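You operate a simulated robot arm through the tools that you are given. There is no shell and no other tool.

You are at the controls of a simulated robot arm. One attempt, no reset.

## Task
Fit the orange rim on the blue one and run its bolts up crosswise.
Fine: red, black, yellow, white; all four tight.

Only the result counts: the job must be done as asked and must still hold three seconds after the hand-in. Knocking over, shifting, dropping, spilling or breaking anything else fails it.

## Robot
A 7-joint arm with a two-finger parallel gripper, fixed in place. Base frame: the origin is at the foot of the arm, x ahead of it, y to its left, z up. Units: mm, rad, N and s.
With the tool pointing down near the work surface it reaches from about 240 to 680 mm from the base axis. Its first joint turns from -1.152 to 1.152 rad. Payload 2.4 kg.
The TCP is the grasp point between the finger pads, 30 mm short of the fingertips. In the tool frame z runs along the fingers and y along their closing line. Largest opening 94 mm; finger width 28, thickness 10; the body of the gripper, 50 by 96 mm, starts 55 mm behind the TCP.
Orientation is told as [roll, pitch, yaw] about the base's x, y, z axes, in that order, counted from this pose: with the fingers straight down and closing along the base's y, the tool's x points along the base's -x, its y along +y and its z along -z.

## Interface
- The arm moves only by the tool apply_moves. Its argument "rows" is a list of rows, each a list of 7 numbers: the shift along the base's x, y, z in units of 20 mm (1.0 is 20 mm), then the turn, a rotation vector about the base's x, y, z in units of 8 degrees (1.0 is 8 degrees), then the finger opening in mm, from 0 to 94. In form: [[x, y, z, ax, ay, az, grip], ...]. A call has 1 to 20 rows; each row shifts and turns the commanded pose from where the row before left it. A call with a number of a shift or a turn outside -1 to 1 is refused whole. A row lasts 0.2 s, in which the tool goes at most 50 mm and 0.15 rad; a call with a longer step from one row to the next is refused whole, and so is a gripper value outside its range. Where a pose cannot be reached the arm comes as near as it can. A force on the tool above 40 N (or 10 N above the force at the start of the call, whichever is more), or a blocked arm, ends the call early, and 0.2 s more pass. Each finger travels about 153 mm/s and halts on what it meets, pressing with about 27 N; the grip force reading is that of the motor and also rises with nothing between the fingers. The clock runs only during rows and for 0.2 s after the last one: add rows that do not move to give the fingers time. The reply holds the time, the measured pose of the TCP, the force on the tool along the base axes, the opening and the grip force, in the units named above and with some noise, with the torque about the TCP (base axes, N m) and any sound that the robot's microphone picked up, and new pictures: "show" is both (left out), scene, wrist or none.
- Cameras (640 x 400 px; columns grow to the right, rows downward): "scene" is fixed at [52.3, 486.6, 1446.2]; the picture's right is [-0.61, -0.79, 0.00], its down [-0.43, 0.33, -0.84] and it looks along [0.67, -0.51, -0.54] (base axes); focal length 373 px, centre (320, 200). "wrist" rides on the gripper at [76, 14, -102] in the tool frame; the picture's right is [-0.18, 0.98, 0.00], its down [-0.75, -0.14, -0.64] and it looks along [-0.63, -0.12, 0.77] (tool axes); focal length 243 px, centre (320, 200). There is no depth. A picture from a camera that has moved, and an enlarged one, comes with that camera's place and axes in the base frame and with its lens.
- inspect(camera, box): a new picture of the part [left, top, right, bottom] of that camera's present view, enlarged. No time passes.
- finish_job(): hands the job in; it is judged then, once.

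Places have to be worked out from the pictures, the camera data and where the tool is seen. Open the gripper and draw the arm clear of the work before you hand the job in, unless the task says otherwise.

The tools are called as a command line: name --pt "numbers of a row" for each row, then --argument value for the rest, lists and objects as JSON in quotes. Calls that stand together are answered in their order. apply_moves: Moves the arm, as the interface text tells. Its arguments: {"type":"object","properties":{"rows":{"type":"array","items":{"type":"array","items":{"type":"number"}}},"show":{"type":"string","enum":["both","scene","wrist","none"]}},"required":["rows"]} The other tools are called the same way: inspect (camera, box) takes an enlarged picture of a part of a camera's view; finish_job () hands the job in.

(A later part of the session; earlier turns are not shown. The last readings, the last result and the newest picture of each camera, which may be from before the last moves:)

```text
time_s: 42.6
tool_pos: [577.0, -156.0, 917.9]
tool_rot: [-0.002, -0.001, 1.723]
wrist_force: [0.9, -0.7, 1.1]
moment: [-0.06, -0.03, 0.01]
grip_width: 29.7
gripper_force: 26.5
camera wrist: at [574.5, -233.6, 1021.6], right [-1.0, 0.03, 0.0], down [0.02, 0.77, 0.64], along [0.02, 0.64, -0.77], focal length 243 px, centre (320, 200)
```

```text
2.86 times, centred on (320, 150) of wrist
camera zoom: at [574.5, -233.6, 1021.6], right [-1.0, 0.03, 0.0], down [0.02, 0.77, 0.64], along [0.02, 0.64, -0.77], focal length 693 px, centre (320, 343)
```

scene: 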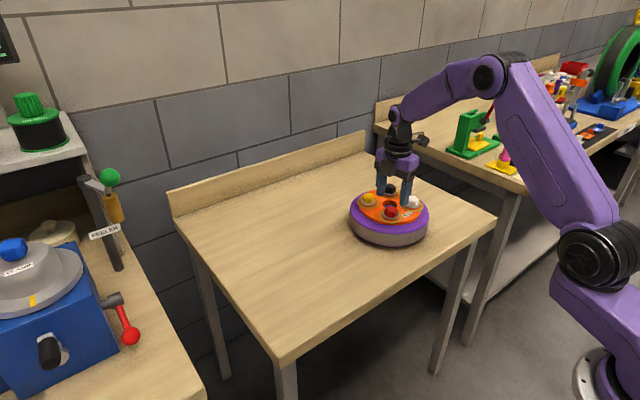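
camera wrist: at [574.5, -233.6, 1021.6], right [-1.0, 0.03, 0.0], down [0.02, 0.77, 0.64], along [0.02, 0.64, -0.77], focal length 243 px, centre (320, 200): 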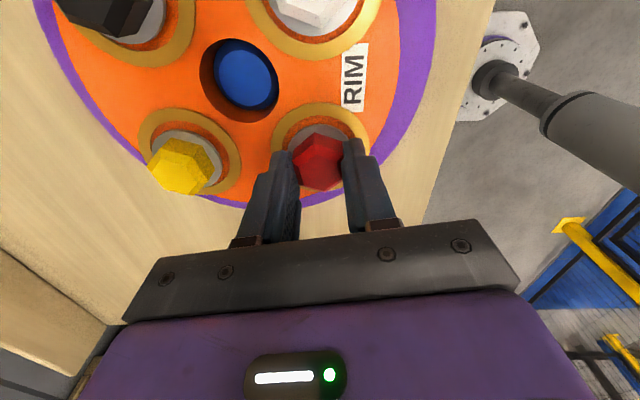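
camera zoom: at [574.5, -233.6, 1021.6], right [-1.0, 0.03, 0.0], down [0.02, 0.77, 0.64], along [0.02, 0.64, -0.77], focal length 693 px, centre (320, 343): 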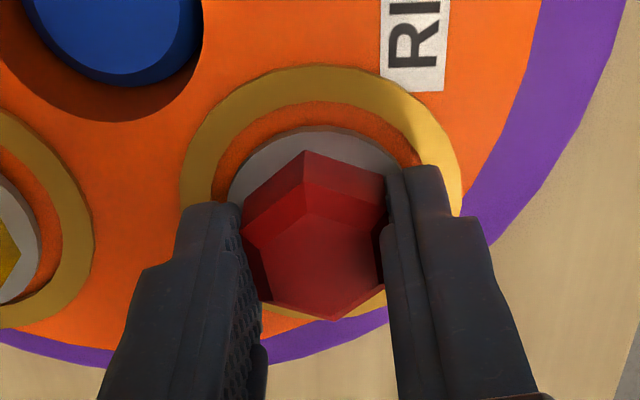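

Gripped at 29.7 mm across the flats. Now a test turn clockwise of 24°.

apply_moves --pt "0 0 0 0 0 -0.5 0" --pt "0 0 0 0 0 -1 0" --pt "0 0 0 0 0 -1 0" --pt "0 0 0 0 0 -0.5 0" --pt "0 0 0 0 0 0 0" --show "wrist"

inspect --camera "scene" --box '[370, 180, 420, 220]'

inspect --camera "wrist" --box '[220, 80, 420, 220]'

```text
time_s: 43.8
tool_pos: [577.4, -156.8, 918.0]
tool_rot: [0.0, 0.0, 1.301]
wrist_force: [-2.6, -1.7, -0.2]
moment: [-0.01, 0.09, -0.02]
grip_width: 29.5
gripper_force: 27.0
camera wrist: at [543.1, -225.7, 1021.6], right [-0.9, 0.44, 0.0], down [0.34, 0.69, 0.64], along [0.28, 0.58, -0.77], focal length 243 px, centre (320, 200)
```

wrist: 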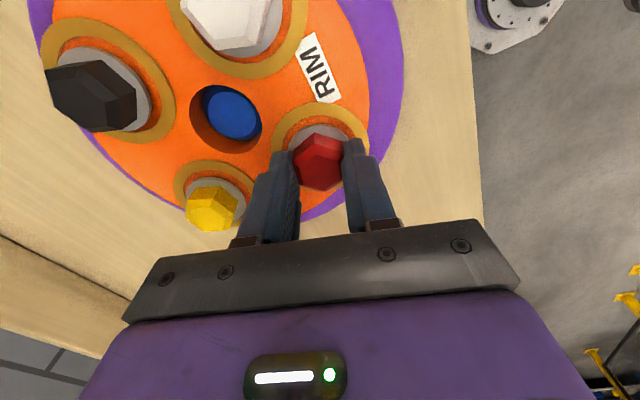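

```text
10.00 times, centred on (395, 200) of scene
camera zoom: at [52.3, 486.6, 1446.2], right [-0.61, -0.79, 0.0], down [-0.43, 0.33, -0.84], along [0.67, -0.51, -0.54], focal length 3729 px, centre (-430, 200)
```

zoom: 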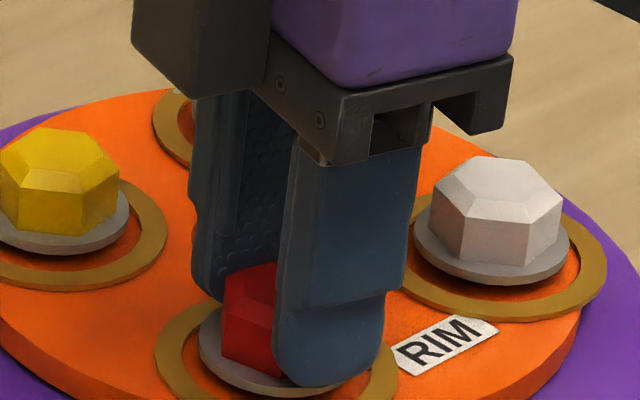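

```text
2.86 times, centred on (320, 150) of wrist
camera zoom: at [543.1, -225.7, 1021.6], right [-0.9, 0.44, 0.0], down [0.34, 0.69, 0.64], along [0.28, 0.58, -0.77], focal length 693 px, centre (320, 343)
```

zoom: 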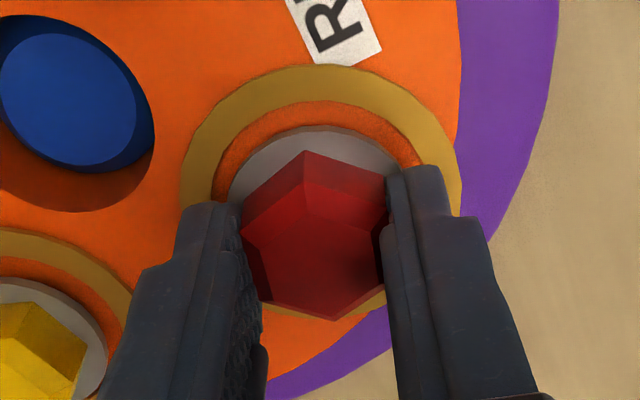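

The bolt turns with the fingers and the rim stays still. Continuing the clockwise stroke while watching forces.

apply_moves --pt "0 0 0 0 0 -1 0" --pt "0 0 0 0 0 -1 0" --pt "0 0 0 0 0 -1 0" --pt "0 0 0 0 0 -1 0" --pt "0 0 0 0 0 -1 0" --pt "0 0 0 0 0 -1 0" --pt "0 0 0 0 0 -1 0" --pt "0 0 0 0 0 -1 0" --pt "0 0 0 0 0 0 0" --show "wrist"

inspect --camera "wrist" --box '[220, 80, 420, 220]'

inspect --camera "scene" --box '[370, 180, 420, 220]'

```text
time_s: 45.8
tool_pos: [576.4, -156.2, 918.0]
tool_rot: [-0.001, 0.001, 0.186]
wrist_force: [2.4, -2.0, 0.1]
moment: [0.0, 0.04, 0.28]
grip_width: 29.7
gripper_force: 26.7
camera wrist: at [500.1, -155.7, 1021.7], right [0.0, 1.0, 0.0], down [0.77, 0.0, 0.64], along [0.64, 0.0, -0.77], focal length 243 px, centre (320, 200)
```

wrist: 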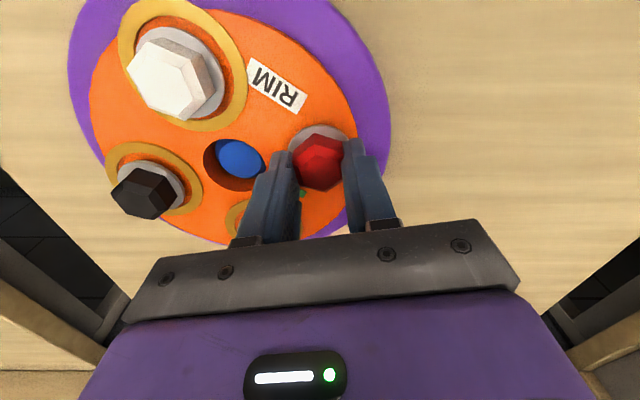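

```text
2.86 times, centred on (320, 150) of wrist
camera zoom: at [500.1, -155.7, 1021.7], right [0.0, 1.0, 0.0], down [0.77, 0.0, 0.64], along [0.64, 0.0, -0.77], focal length 693 px, centre (320, 343)
```

zoom: 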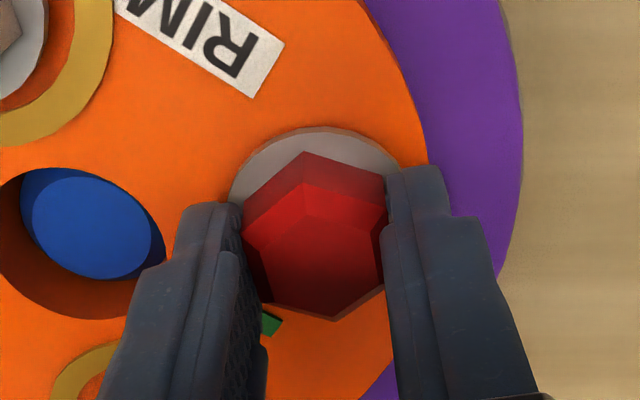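

```text
10.00 times, centred on (395, 200) of scene
camera zoom: at [52.5, 486.6, 1446.2], right [-0.61, -0.79, 0.0], down [-0.43, 0.33, -0.84], along [0.67, -0.51, -0.54], focal length 3729 px, centre (-430, 200)
```

zoom: 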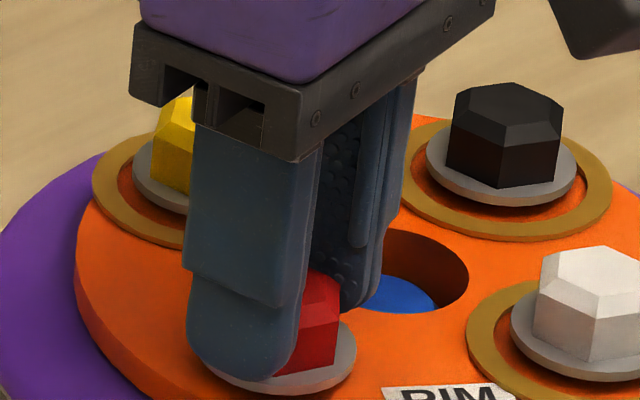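

Careful: the red bolt's gold ring has disappeared and a green mark showed, so it went tight early and the assembly then turned with it. I must look at the whole scene before doing anything else.

inspect --camera "scene" --box '[320, 150, 460, 260]'

inspect --camera "wrist" --box '[60, 0, 400, 250]'

inspect --camera "scene" --box '[0, 0, 640, 400]'

```text
3.64 times, centred on (390, 205) of scene
camera zoom: at [52.5, 486.6, 1446.2], right [-0.61, -0.79, 0.0], down [-0.43, 0.33, -0.84], along [0.67, -0.51, -0.54], focal length 1356 px, centre (66, 182)
```

zoom: 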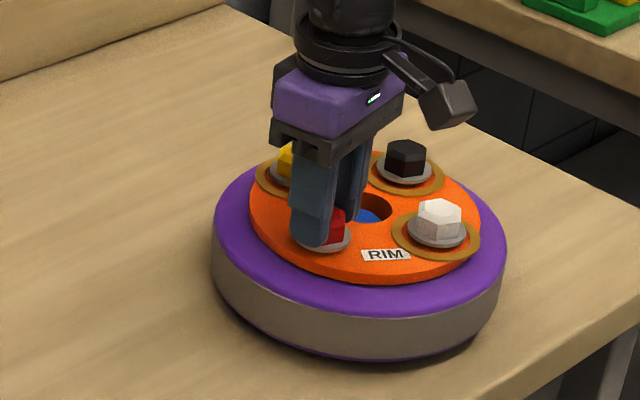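

```text
1.60 times, centred on (230, 125) of wrist
camera zoom: at [500.1, -155.7, 1021.7], right [0.0, 1.0, 0.0], down [0.77, 0.0, 0.64], along [0.64, 0.0, -0.77], focal length 388 px, centre (464, 320)
```

zoom: 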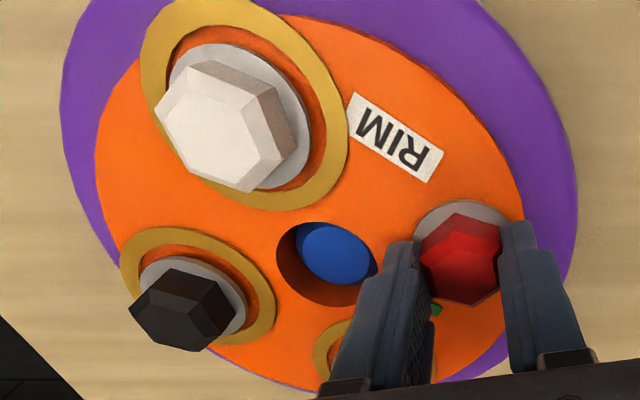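

```text
1.00 times, centred on (320, 200) of scene (not enlarged: the box is as wide or as high as the picture)
camera zoom: at [52.5, 486.6, 1446.2], right [-0.61, -0.79, 0.0], down [-0.43, 0.33, -0.84], along [0.67, -0.51, -0.54], focal length 373 px, centre (320, 200)
```

zoom: 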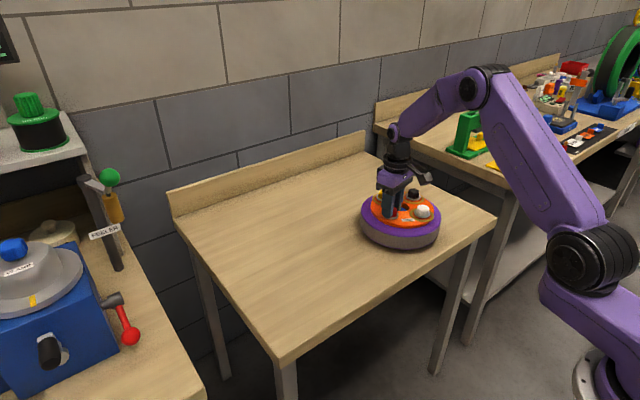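

The tightened red bolt dragged the whole wheel about 33° around the red axis (rim centre now about (589, -216)); nothing else is disturbed. I'll release red, back off upward and check its state.

apply_moves --pt "0 0 0 0 0 0 36" --pt "0 0 0 0 0 0 46" --pt "0 0 0.5 0 0 0 50" --pt "0 0 1 0 0 0 50" --pt "0 0 1 0 0 0 50" --pt "-0.1 -0.9 0.8 0 0 -0.6 60" --pt "-0.1 -0.9 0.1 0 0 -0.7 60" --pt "0 -0.5 0 0 0 0 60" --pt "0 0 0 0 0 0 60" --show "both"

inspect --camera "wrist" --box '[180, 0, 460, 230]'

inspect --camera "scene" --box '[350, 170, 450, 260]'

```text
time_s: 47.8
tool_pos: [571.8, -202.6, 985.3]
tool_rot: [-0.002, -0.002, 0.005]
wrist_force: [-1.1, 0.0, -0.1]
moment: [-0.03, 0.0, 0.02]
grip_width: 59.9
gripper_force: 0.0
camera wrist: at [496.5, -188.9, 1089.3], right [0.18, 0.98, 0.0], down [0.75, -0.14, 0.64], along [0.63, -0.12, -0.77], focal length 243 px, centre (320, 200)
```

scene: 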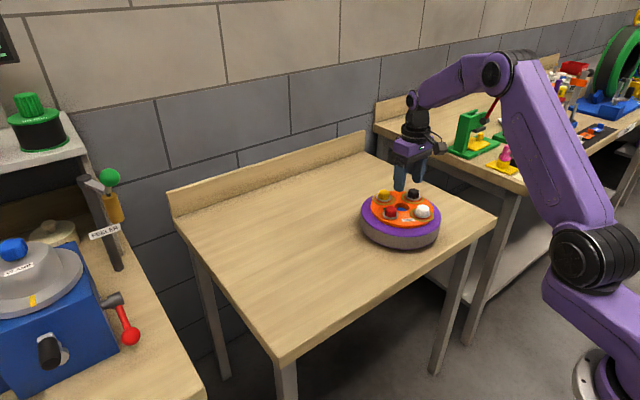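
wrist: 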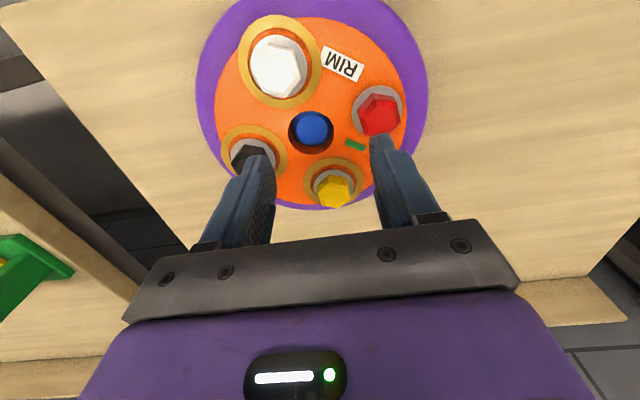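

```text
1.74 times, centred on (320, 115) of wrist
camera zoom: at [496.5, -188.9, 1089.3], right [0.18, 0.98, 0.0], down [0.75, -0.14, 0.64], along [0.63, -0.12, -0.77], focal length 422 px, centre (320, 348)
```

zoom: 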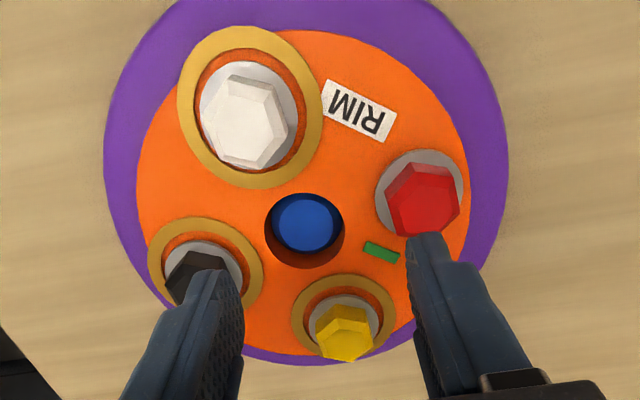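

```text
4.44 times, centred on (400, 215) of scene
camera zoom: at [52.4, 486.6, 1446.2], right [-0.61, -0.79, 0.0], down [-0.43, 0.33, -0.84], along [0.67, -0.51, -0.54], focal length 1657 px, centre (-36, 133)
```

zoom: 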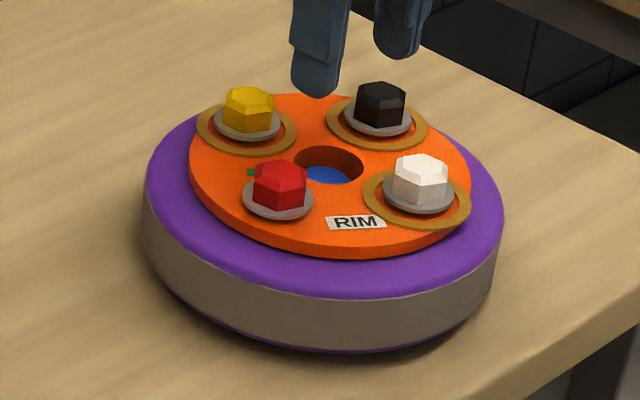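

Red now shows a green tag instead of its gold ring, meaning it is tight. The rim is turned to about -34°, which puts black near (601, -274), within reach. I'll move above black to read its hex orientation.

apply_moves --pt "0.5 -0.9 -0.2 0 0 0 60" --pt "0.5 -0.9 -0.2 0 0 0 60" --pt "0.4 -0.9 -0.2 0 0 0 60" --pt "0 -0.85 -0.2 0 0 0 60" --pt "0 0 0 0 0 0 60" --show "wrist"

inspect --camera "wrist" --box '[250, 80, 400, 200]'

```text
time_s: 49.0
tool_pos: [602.2, -274.0, 970.4]
tool_rot: [-0.002, 0.0, 0.004]
wrist_force: [0.2, 0.3, 0.8]
moment: [0.01, 0.02, 0.0]
grip_width: 59.8
gripper_force: 0.0
camera wrist: at [525.2, -259.7, 1073.6], right [0.18, 0.98, 0.0], down [0.75, -0.14, 0.64], along [0.63, -0.12, -0.77], focal length 243 px, centre (320, 200)
```

wrist: 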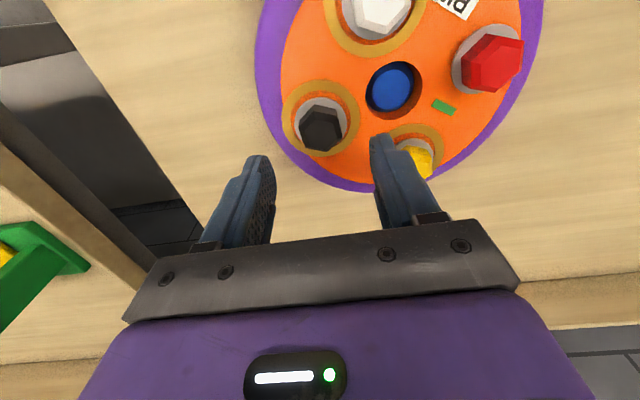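

```text
3.33 times, centred on (325, 140) of wrist
camera zoom: at [525.2, -259.7, 1073.6], right [0.18, 0.98, 0.0], down [0.75, -0.14, 0.64], along [0.63, -0.12, -0.77], focal length 809 px, centre (303, 400)
```

zoom: 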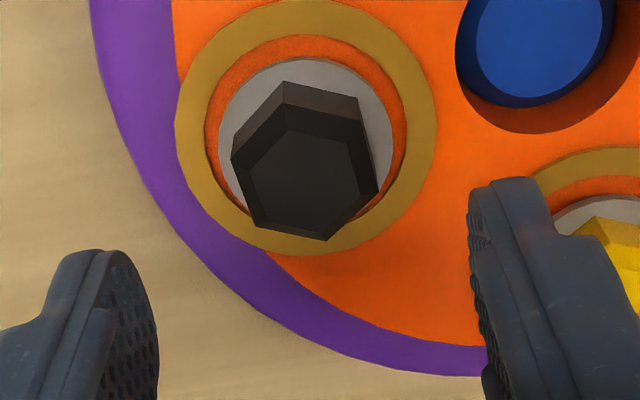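

Black is at about (603.5, -274) with flats normal at 95.5°/155.5°. I'll rotate to yaw +65.5° and come down partway.

apply_moves --pt "0.06 0 0 0 0 1 56" --pt "0 0 0 0 0 1 56" --pt "0 0 0 0 0 1 56" --pt "0 0 0 0 0 1 56" --pt "0 0 -0.3 0 0 1 56" --pt "0 0 -0.3 0 0 1 56" --pt "0 0 -0.4 0 0 1 56" --pt "0 0 -0.4 0 0 1 56" --pt "0 0 -0.1 0 0 0.19 56" --pt "0 0 0 0 0 0 56" --show "wrist"

inspect --camera "wrist" --box '[230, 80, 410, 220]'

inspect --camera "scene" --box '[370, 160, 450, 230]'

```text
time_s: 51.2
tool_pos: [601.8, -273.4, 939.5]
tool_rot: [-0.001, 0.001, 1.151]
wrist_force: [0.3, 0.3, 0.4]
moment: [-0.02, 0.04, 0.02]
grip_width: 56.2
gripper_force: 0.1
camera wrist: at [557.8, -336.6, 1043.3], right [-0.82, 0.57, 0.0], down [0.44, 0.63, 0.64], along [0.37, 0.53, -0.77], focal length 243 px, centre (320, 200)
```

wrist: 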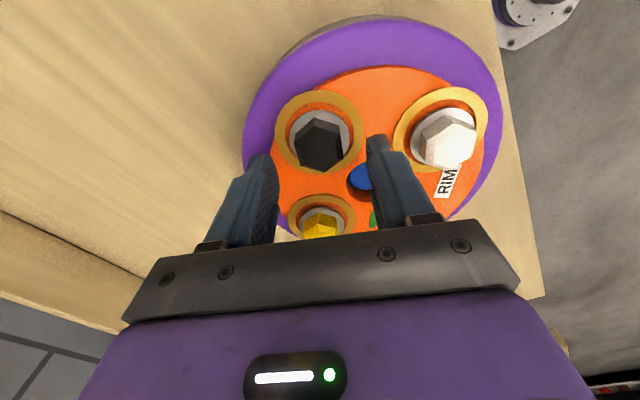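

```text
2.86 times, centred on (320, 150) of wrist
camera zoom: at [557.8, -336.6, 1043.3], right [-0.82, 0.57, 0.0], down [0.44, 0.63, 0.64], along [0.37, 0.53, -0.77], focal length 693 px, centre (320, 343)
```

zoom: 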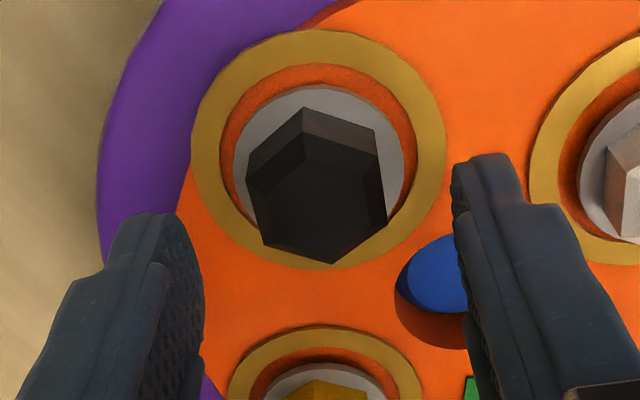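

```text
5.71 times, centred on (410, 195) of scene
camera zoom: at [52.3, 486.6, 1446.2], right [-0.61, -0.79, 0.0], down [-0.43, 0.33, -0.84], along [0.67, -0.51, -0.54], focal length 2131 px, centre (-194, 229)
```

zoom: 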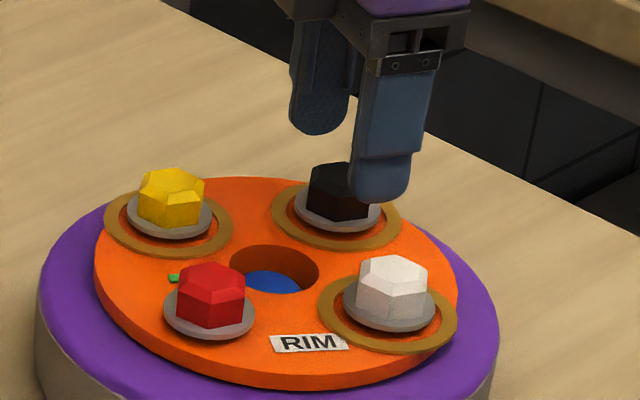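

Black sits well between the pads; I'll nudge (+1.4, +1.6) mm and descend around it.

apply_moves --pt "0.07 0.08 -0.2 0 0 0 46" --pt "0 0 -0.3 0 0 0 46" --pt "0 0 -0.3 0 0 0 44" --pt "0 0 -0.2 0 0 0 42" --pt "0 0 -0.08 0 0 0 40" --pt "0 0 0 0 0 0 40" --show "none"

inspect --camera "scene" --box '[385, 160, 445, 220]'

inspect --camera "wrist" --box '[220, 80, 420, 220]'

```text
time_s: 52.6
tool_pos: [604.8, -271.3, 919.1]
tool_rot: [-0.002, 0.001, 1.148]
wrist_force: [-0.5, 0.5, 0.3]
moment: [-0.01, 0.03, -0.02]
grip_width: 39.9
gripper_force: 0.0
```

```text
6.67 times, centred on (415, 190) of scene
camera zoom: at [52.3, 486.6, 1446.2], right [-0.61, -0.79, 0.0], down [-0.43, 0.33, -0.84], along [0.67, -0.51, -0.54], focal length 2486 px, centre (-313, 267)
```

zoom: 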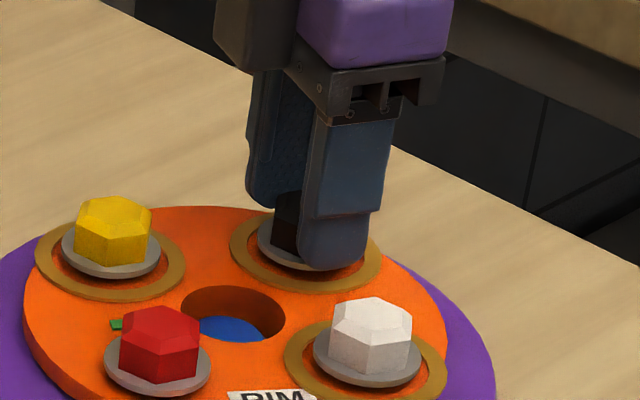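

```text
2.86 times, centred on (320, 150) of wrist
camera zoom: at [560.0, -334.8, 1022.1], right [-0.82, 0.57, 0.0], down [0.44, 0.63, 0.64], along [0.37, 0.53, -0.77], focal length 693 px, centre (320, 343)
```

zoom: 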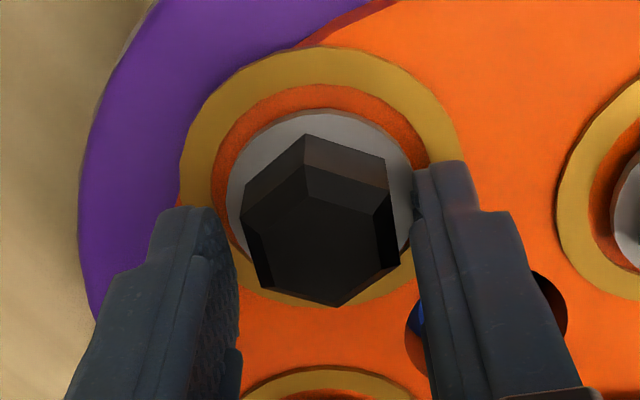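

Good alignment. Closing on black and starting the clockwise turn in small stages.

apply_moves --pt "0 0 -0.06 0 0 0 40" --pt "0 0 0 0 0 0 25" --pt "0 0 0 0 0 0 0" --pt "0 0 0 0 0 0 0" --pt "0 0 0 0 0 -0.5 0" --pt "0 0 -0.02 0 0 -1 0" --pt "0 0 -0.02 0 0 -1 0" --pt "0 0 -0.02 0 0 -0.5 0" --pt "0 0 0 0 0 0 0" --show "none"

inspect --camera "wrist" --box '[200, 60, 440, 220]'

inspect --camera "scene" --box '[360, 160, 450, 250]'

```text
time_s: 54.6
tool_pos: [604.7, -271.4, 917.7]
tool_rot: [-0.003, 0.0, 0.727]
wrist_force: [-1.9, -0.3, 8.7]
moment: [-0.14, 0.31, -0.01]
grip_width: 29.5
gripper_force: 26.7
```

```text
2.50 times, centred on (320, 140) of wrist
camera zoom: at [538.1, -311.4, 1020.8], right [-0.52, 0.86, 0.0], down [0.65, 0.4, 0.64], along [0.55, 0.33, -0.77], focal length 606 px, centre (320, 350)
```

zoom: 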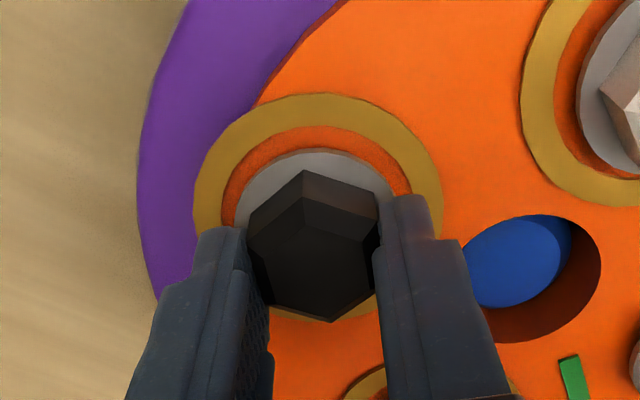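

```text
4.44 times, centred on (405, 205) of scene
camera zoom: at [52.1, 486.7, 1446.2], right [-0.61, -0.79, 0.0], down [-0.43, 0.33, -0.84], along [0.67, -0.51, -0.54], focal length 1657 px, centre (-58, 178)
```

zoom: 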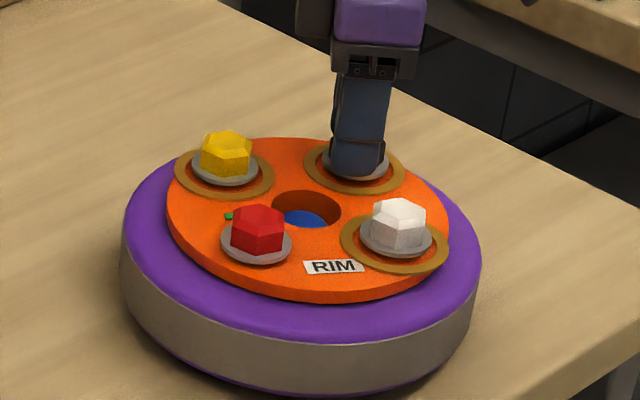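

Still turning freely with a slight downward push, ring still gold. Continuing 16° at a time without further lowering.

apply_moves --pt "0 0 0 0 0 -1 0" --pt "0 0 0 0 0 -1 0" --pt "0 0 0 0 0 0 0" --show "none"

inspect --camera "wrist" --box '[200, 60, 440, 220]'

```text
time_s: 55.4
tool_pos: [605.1, -271.7, 918.4]
tool_rot: [-0.003, -0.002, 0.448]
wrist_force: [4.0, -5.2, 13.4]
moment: [-0.38, 0.38, 0.02]
grip_width: 29.5
gripper_force: 26.8
```

```text
2.50 times, centred on (320, 140) of wrist
camera zoom: at [529.9, -292.1, 1020.7], right [-0.26, 0.97, 0.0], down [0.74, 0.2, 0.64], along [0.62, 0.16, -0.77], focal length 606 px, centre (320, 350)
```

zoom: 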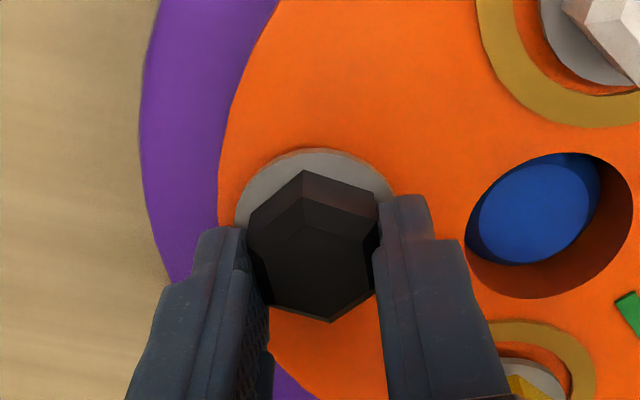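

Black's gold ring has gone after 40°. Checking the scene for a green tag before turning further.

inspect --camera "scene" --box '[360, 160, 450, 250]'

inspect --camera "wrist" --box '[220, 0, 640, 240]'

```text
4.44 times, centred on (405, 205) of scene
camera zoom: at [52.2, 486.6, 1446.2], right [-0.61, -0.79, 0.0], down [-0.43, 0.33, -0.84], along [0.67, -0.51, -0.54], focal length 1657 px, centre (-58, 178)
```

zoom: 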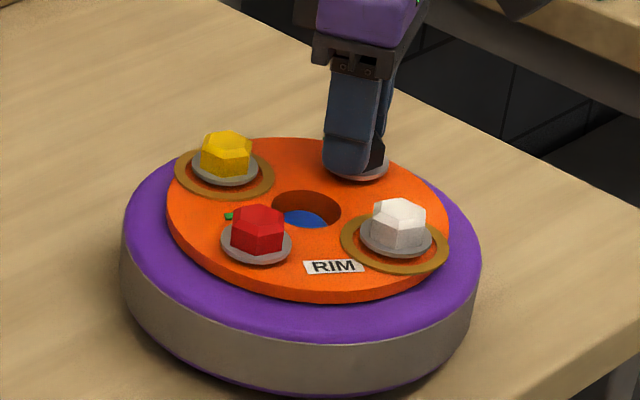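

```text
1.52 times, centred on (430, 120) of wrist
camera zoom: at [529.9, -292.1, 1020.7], right [-0.26, 0.97, 0.0], down [0.74, 0.2, 0.64], along [0.62, 0.16, -0.77], focal length 370 px, centre (152, 322)
```

zoom: 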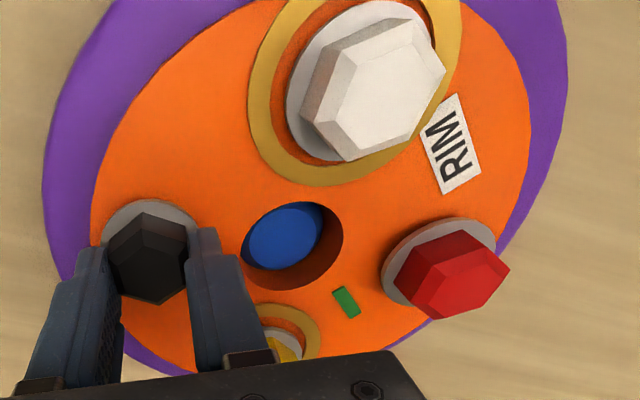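

The ring is gone but no tag for black yet, and torque is still low, so it is likely snug rather than tight. I'll turn on in 8° steps and watch the torque and tag.

apply_moves --pt "0 0 0 0 0 -1 0" --pt "0 0 0 0 0 0 0" --show "none"

inspect --camera "wrist" --box '[220, 0, 640, 240]'

inspect --camera "scene" --box '[360, 160, 450, 250]'

```text
time_s: 56.0
tool_pos: [604.9, -272.2, 917.9]
tool_rot: [-0.006, -0.002, 0.306]
wrist_force: [7.4, -8.6, 11.8]
moment: [-0.35, -0.23, -0.04]
grip_width: 29.6
gripper_force: 26.5
```

```text
1.52 times, centred on (430, 120) of wrist
camera zoom: at [527.4, -281.5, 1020.6], right [-0.12, 0.99, 0.0], down [0.76, 0.1, 0.64], along [0.64, 0.08, -0.76], focal length 370 px, centre (152, 322)
```

zoom: 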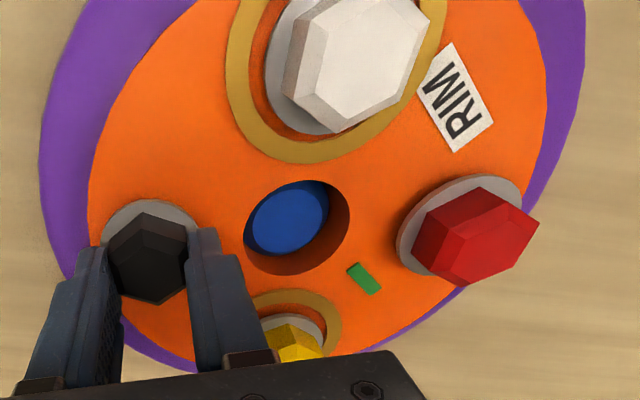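

```text
4.44 times, centred on (405, 205) of scene
camera zoom: at [52.3, 486.5, 1446.2], right [-0.61, -0.79, 0.0], down [-0.43, 0.33, -0.84], along [0.67, -0.51, -0.54], focal length 1657 px, centre (-58, 178)
```

zoom: 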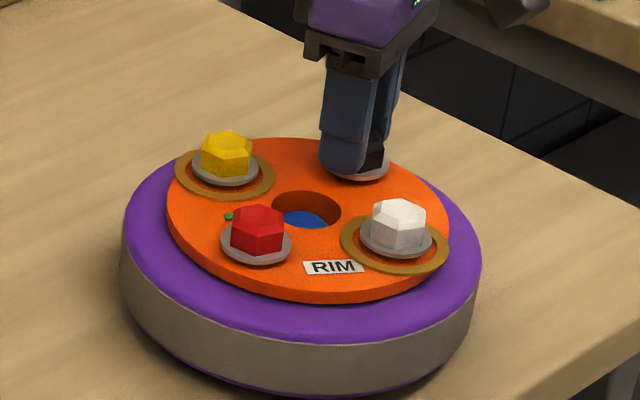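

Side force is building because the tool axis is slightly off the bolt axis. I'll ease the tool (+0.8, -0.9, +0.6 mm) and continue turning.

apply_moves --pt "0.04 -0.045 0.03 0 0 0 0" --pt "0 0 0 0 0 -1 0" --pt "0 0 0 0 0 0 0" --show "none"

inspect --camera "wrist" --box '[220, 0, 640, 240]'

inspect --camera "scene" --box '[360, 160, 450, 250]'

```text
time_s: 56.8
tool_pos: [604.3, -272.6, 917.2]
tool_rot: [0.001, 0.004, 0.172]
wrist_force: [-2.2, -3.1, 13.8]
moment: [-0.11, 0.32, 0.39]
grip_width: 29.7
gripper_force: 26.8
```

```text
1.52 times, centred on (430, 120) of wrist
camera zoom: at [526.7, -270.6, 1020.9], right [0.01, 1.0, 0.0], down [0.77, -0.01, 0.64], along [0.64, -0.01, -0.77], focal length 370 px, centre (152, 322)
```

zoom: 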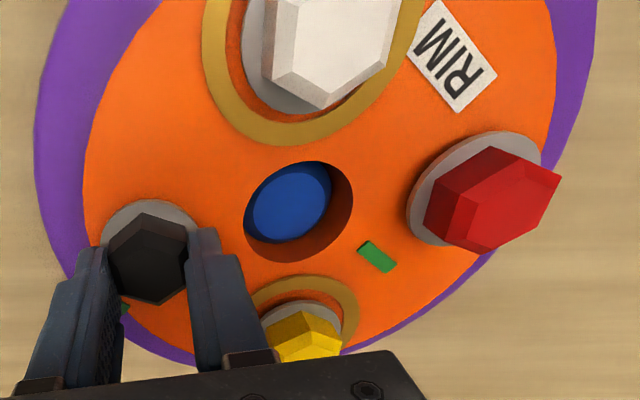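

```text
4.44 times, centred on (405, 205) of scene
camera zoom: at [52.0, 486.7, 1446.2], right [-0.61, -0.79, 0.0], down [-0.43, 0.33, -0.84], along [0.67, -0.51, -0.54], focal length 1657 px, centre (-58, 178)
```

zoom: 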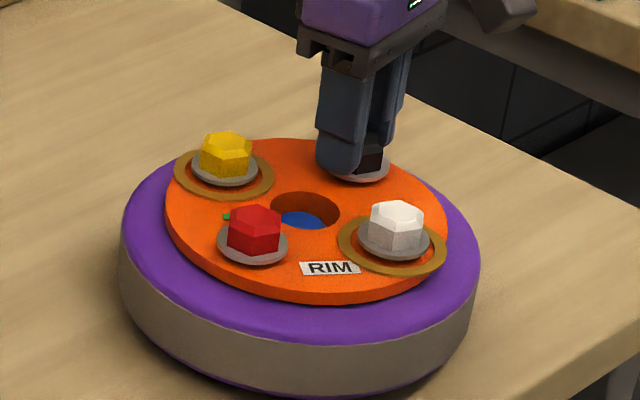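

Torque rose to 0.39 N·m and a green tag appeared by black, so it's tight. I'll release, lift and re-survey the wheel.

apply_moves --pt "0 0 0 0 0 0 36" --pt "0 0 0.02 0 0 0 46" --pt "0 0 0.5 0 0 0 50" --pt "0 0 1 0 0 0 50" --pt "0 0 1 0 0 0 50" --pt "-0.6 0.9 0.8 0 0 -0.6 60" --pt "-0.6 0.9 0.1 0 0 -0.6 60" --pt "-0.4 0.9 0 0 0 0 60" --pt "0 0.7 0 0 0 0 60" --pt "0 0 0 0 0 0 60" --show "both"

inspect --camera "wrist" --box '[180, 0, 460, 230]'

inspect --camera "scene" --box '[360, 170, 450, 260]'

```text
time_s: 59.0
tool_pos: [572.3, -203.8, 983.9]
tool_rot: [0.0, 0.001, 0.003]
wrist_force: [-0.8, 0.0, -0.6]
moment: [0.0, 0.0, -0.02]
grip_width: 60.2
gripper_force: 0.0
camera wrist: at [496.2, -188.9, 1088.1], right [0.18, 0.98, 0.0], down [0.75, -0.14, 0.64], along [0.63, -0.12, -0.77], focal length 243 px, centre (320, 200)
```

scene: 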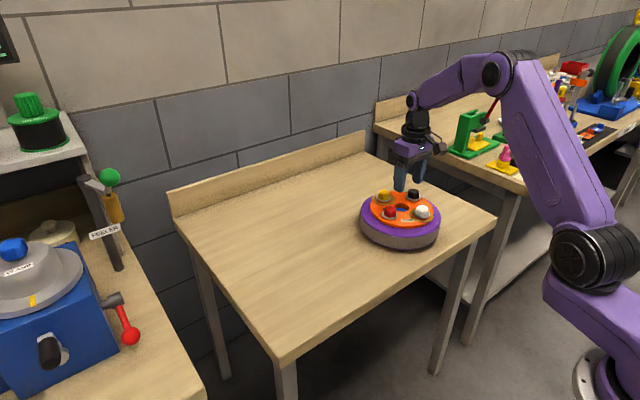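
wrist: 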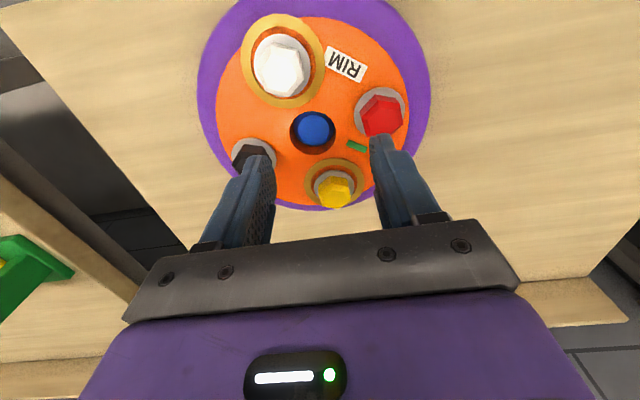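

```text
1.74 times, centred on (320, 115) of wrist
camera zoom: at [496.2, -188.9, 1088.1], right [0.18, 0.98, 0.0], down [0.75, -0.14, 0.64], along [0.63, -0.12, -0.77], focal length 422 px, centre (320, 348)
```

zoom: 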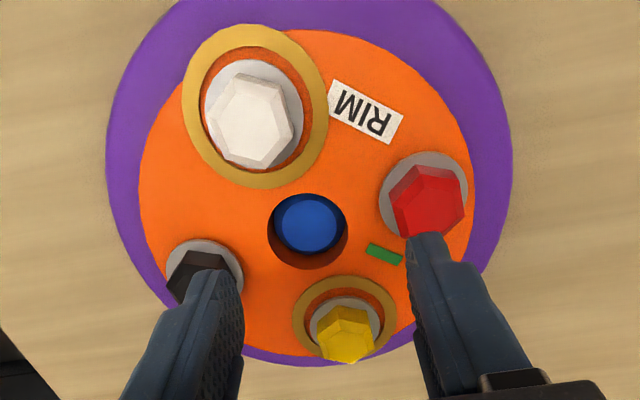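

```text
4.44 times, centred on (405, 215) of scene
camera zoom: at [52.3, 486.6, 1446.2], right [-0.61, -0.79, 0.0], down [-0.43, 0.33, -0.84], along [0.67, -0.51, -0.54], focal length 1657 px, centre (-58, 133)
```

zoom: 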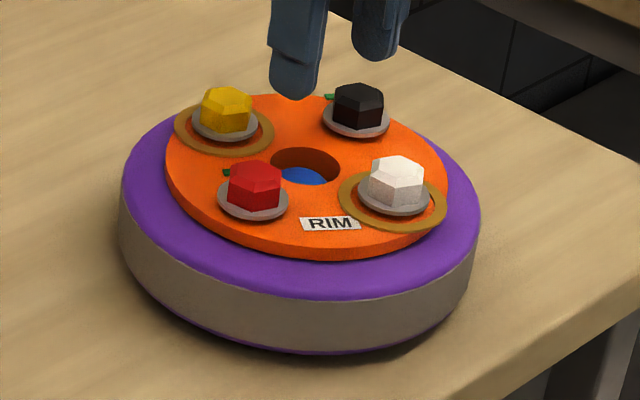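

Black now carries its green tag too. Yellow is next, near (650, -202.5), which is right at the reach limit; I'll try going above it.

apply_moves --pt "0.9 0 -0.2 0 0 0 60" --pt "0.9 0 -0.2 0 0 0 60" --pt "0.9 0.02 -0.2 0 0 0 60" --pt "0.9 0.02 -0.2 0 0 0 60" --pt "0.3 0 -0.1 0 0 0 60" --pt "0 0 0 0 0 0 60" --show "wrist"

inspect --camera "wrist" --box '[240, 60, 400, 200]'

```text
time_s: 60.4
tool_pos: [650.9, -201.0, 967.6]
tool_rot: [0.001, 0.0, 0.002]
wrist_force: [0.8, 0.9, 0.4]
moment: [-0.01, -0.01, -0.02]
grip_width: 60.2
gripper_force: 0.0
camera wrist: at [575.5, -187.7, 1071.7], right [0.18, 0.98, 0.0], down [0.75, -0.14, 0.64], along [0.63, -0.12, -0.77], focal length 243 px, centre (320, 200)
```

wrist: 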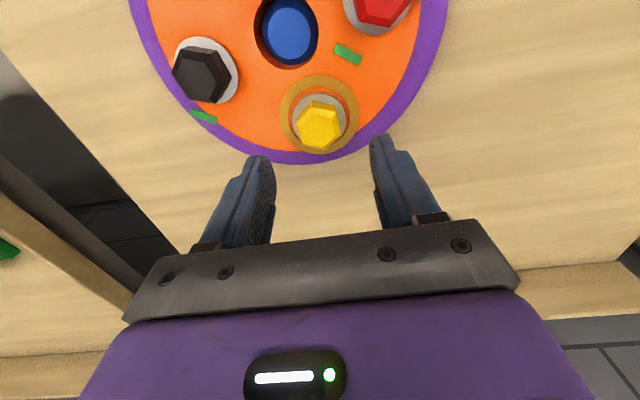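

```text
2.86 times, centred on (320, 130) of wrist
camera zoom: at [575.5, -187.7, 1071.7], right [0.18, 0.98, 0.0], down [0.75, -0.14, 0.64], along [0.63, -0.12, -0.77], focal length 693 px, centre (320, 400)
```

zoom: 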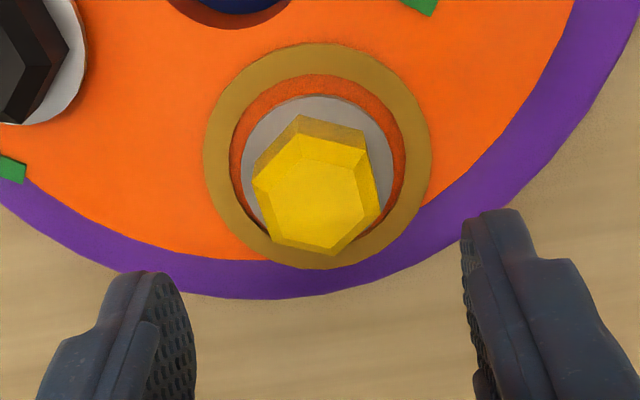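

Yellow is reachable: centre ≈ (651, -202), flats normal at 93°/153°. Rotating to yaw +63° and descending partway.

apply_moves --pt "0.02 -0.05 0 0 0 1 56" --pt "0 0 0 0 0 1 56" --pt "0 0 0 0 0 1 56" --pt "0 0 0 0 0 1 56" --pt "0 0 -0.3 0 0 1 56" --pt "0 0 -0.3 0 0 1 56" --pt "0 0 -0.4 0 0 1 56" --pt "0 0 -0.35 0 0 0.9 56" --pt "0 0 0 0 0 0 56" --show "wrist"

inspect --camera "wrist" --box '[220, 80, 420, 220]'

```text
time_s: 62.4
tool_pos: [651.4, -204.8, 940.0]
tool_rot: [-0.001, 0.0, 1.107]
wrist_force: [0.2, -0.2, 0.4]
moment: [-0.01, 0.0, -0.04]
grip_width: 55.9
gripper_force: 0.1
camera wrist: at [604.6, -265.8, 1043.2], right [-0.8, 0.6, 0.0], down [0.46, 0.61, 0.64], along [0.39, 0.51, -0.77], focal length 243 px, centre (320, 200)
```

wrist: 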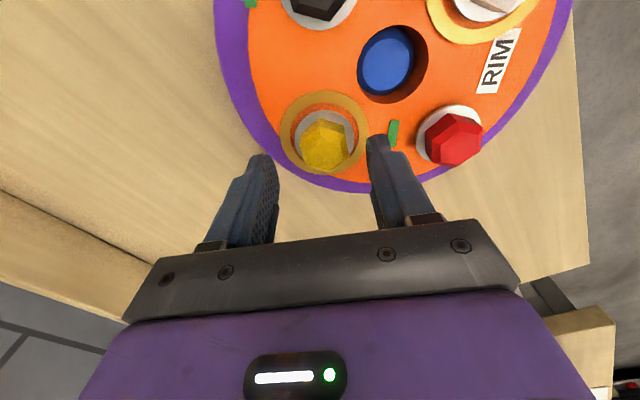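

```text
2.86 times, centred on (320, 150) of wrist
camera zoom: at [604.6, -265.8, 1043.2], right [-0.8, 0.6, 0.0], down [0.46, 0.61, 0.64], along [0.39, 0.51, -0.77], focal length 693 px, centre (320, 343)
```

zoom: 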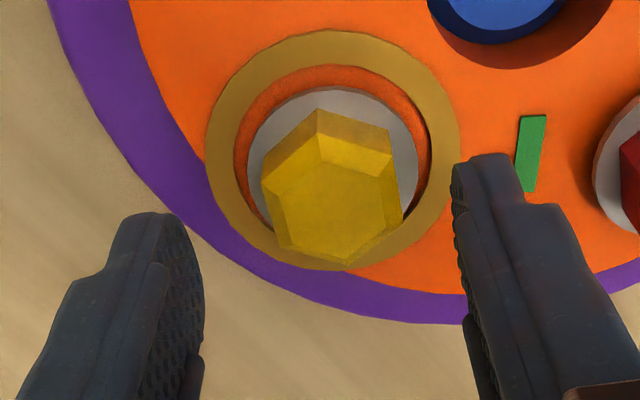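

The tool drifted about 3 mm in -y; I'll correct (+3.4 mm in y) and descend around yellow.

apply_moves --pt "0 0.17 -0.1 0 0 0 46" --pt "0 0 -0.25 0 0 0 46" --pt "0 0 -0.25 0 0 0 46" --pt "0 0 0 0 0 0 46" --show "none"

inspect --camera "wrist" --box '[220, 80, 420, 220]'

inspect --camera "scene" --box '[360, 165, 430, 220]'

```text
time_s: 63.4
tool_pos: [650.6, -200.5, 927.0]
tool_rot: [-0.002, 0.001, 1.106]
wrist_force: [0.0, -0.9, -0.2]
moment: [-0.03, 0.01, 0.0]
grip_width: 45.7
gripper_force: 0.0
```

```text
2.86 times, centred on (320, 150) of wrist
camera zoom: at [603.9, -262.6, 1031.8], right [-0.8, 0.6, 0.0], down [0.46, 0.61, 0.64], along [0.39, 0.51, -0.77], focal length 693 px, centre (320, 343)
```

zoom: 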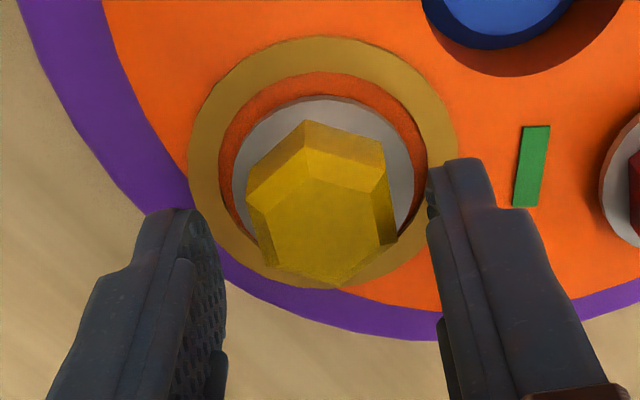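

```text
7.27 times, centred on (395, 192) of scene
camera zoom: at [52.3, 486.6, 1446.2], right [-0.61, -0.79, 0.0], down [-0.43, 0.33, -0.84], along [0.67, -0.51, -0.54], focal length 2712 px, centre (-226, 254)
```

zoom: 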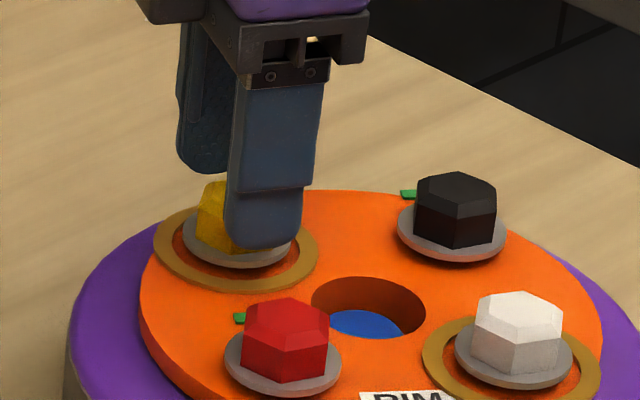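

Aligned. Lowering to grip height, closing and turning the first 24°.

apply_moves --pt "0 0 -0.25 0 0 0 42" --pt "0 0 -0.2 0 0 0 40" --pt "0 0 0 0 0 0 40" --pt "0 0 0 0 0 0 25" --pt "0 0 0 0 0 0 0" --pt "0 0 0 0 0 0 0" --show "none"

inspect --camera "wrist" --box '[220, 80, 420, 220]'

```text
time_s: 64.8
tool_pos: [650.2, -201.4, 919.1]
tool_rot: [0.0, 0.001, 1.107]
wrist_force: [-5.1, 1.9, 2.0]
moment: [0.15, 0.12, 0.02]
grip_width: 29.6
gripper_force: 26.7
```

```text
2.86 times, centred on (320, 150) of wrist
camera zoom: at [603.7, -262.2, 1022.9], right [-0.8, 0.6, 0.0], down [0.46, 0.61, 0.64], along [0.39, 0.51, -0.77], focal length 693 px, centre (320, 343)
```

zoom: 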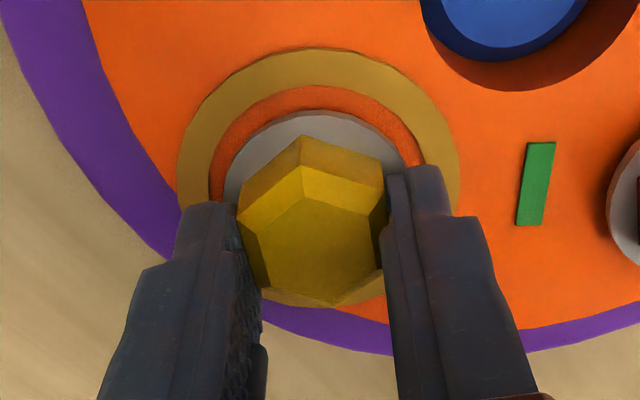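

Gripped, but the tool axis looks ~2 mm off the bolt axis (as with black). I'll open slightly, shift (-1.4, -1.5) mm and re-close before turning.

apply_moves --pt "0 0 0 0 0 0 36" --pt "-0.07 -0.075 0 0 0 0 36" --pt "0 0 -0.03 0 0 0 25" --pt "0 0 0 0 0 0 0" --pt "0 0 0 0 0 0 0" --show "none"

inspect --camera "wrist" --box '[220, 80, 420, 220]'

```text
time_s: 66.0
tool_pos: [650.9, -202.2, 919.0]
tool_rot: [-0.002, 0.0, 1.109]
wrist_force: [-5.4, 3.4, 8.6]
moment: [0.04, 0.33, 0.02]
grip_width: 29.6
gripper_force: 26.9
```

```text
2.86 times, centred on (320, 150) of wrist
camera zoom: at [602.9, -263.7, 1022.8], right [-0.8, 0.6, 0.0], down [0.46, 0.61, 0.64], along [0.39, 0.51, -0.77], focal length 693 px, centre (320, 343)
```

zoom: 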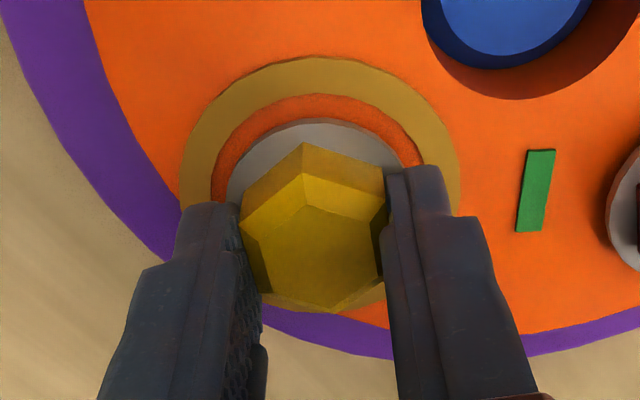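

Better centred now. Turning clockwise 24°.

apply_moves --pt "0 0 0 0 0 -0.5 0" --pt "0 0 0 0 0 -1 0" --pt "0 0 0 0 0 -1 0" --pt "0 0 0 0 0 -0.5 0" --pt "0 0 0 0 0 0 0" --show "none"

inspect --camera "wrist" --box '[200, 0, 520, 240]'

```text
time_s: 67.2
tool_pos: [651.4, -202.1, 919.1]
tool_rot: [-0.004, -0.002, 0.687]
wrist_force: [3.3, 2.7, 6.4]
moment: [-0.3, 0.21, -0.03]
grip_width: 29.6
gripper_force: 27.2
```

```text
1.67 times, centred on (360, 120) of wrist
camera zoom: at [581.9, -239.4, 1022.7], right [-0.48, 0.88, 0.0], down [0.67, 0.37, 0.64], along [0.57, 0.31, -0.77], focal length 404 px, centre (253, 333)
```

zoom: 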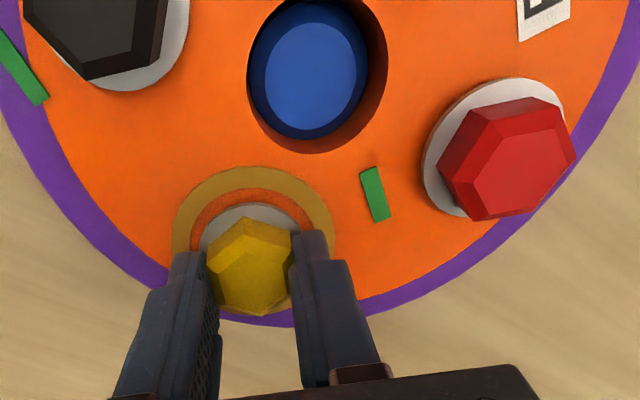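

Turning freely, forces low. Another 24°, expecting the ring to vanish.

apply_moves --pt "0 0 0 0 0 -1 0" --pt "0 0 0 0 0 -1 0" --pt "0 0 0 0 0 -0.8 0" --pt "0 0 0 0 0 0 0" --show "none"

inspect --camera "wrist" --box '[200, 0, 520, 240]'

inspect --camera "scene" --box '[360, 160, 450, 250]'

```text
time_s: 68.2
tool_pos: [650.4, -202.6, 917.7]
tool_rot: [-0.002, -0.001, 0.295]
wrist_force: [8.2, -1.0, 2.8]
moment: [0.11, -0.8, -0.01]
grip_width: 29.8
gripper_force: 26.8
```

```text
1.67 times, centred on (360, 120) of wrist
camera zoom: at [572.6, -210.8, 1022.6], right [-0.11, 0.99, 0.0], down [0.76, 0.08, 0.64], along [0.64, 0.07, -0.77], focal length 404 px, centre (253, 333)
```

zoom: 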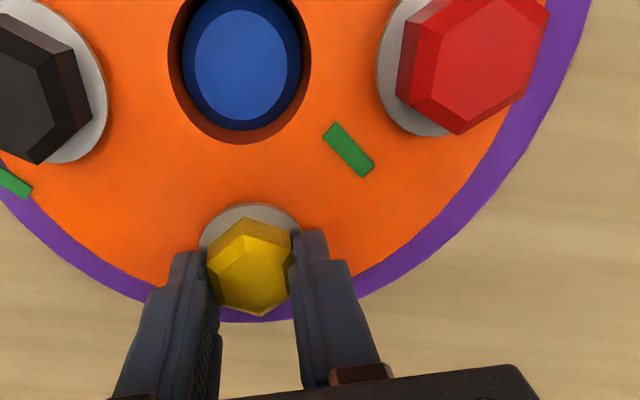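

```text
4.44 times, centred on (405, 205) of scene
camera zoom: at [52.5, 486.6, 1446.2], right [-0.61, -0.79, 0.0], down [-0.43, 0.33, -0.84], along [0.67, -0.51, -0.54], focal length 1657 px, centre (-58, 178)
```

zoom: 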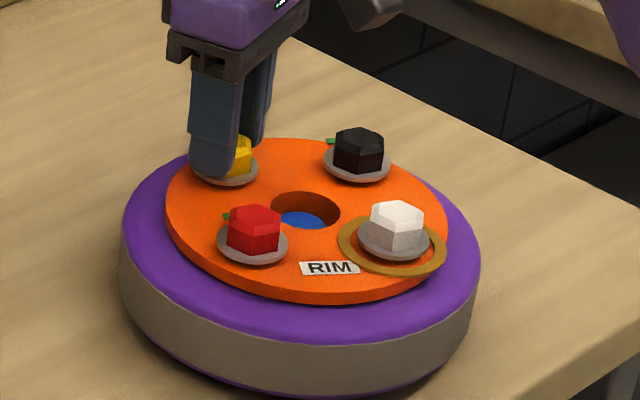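

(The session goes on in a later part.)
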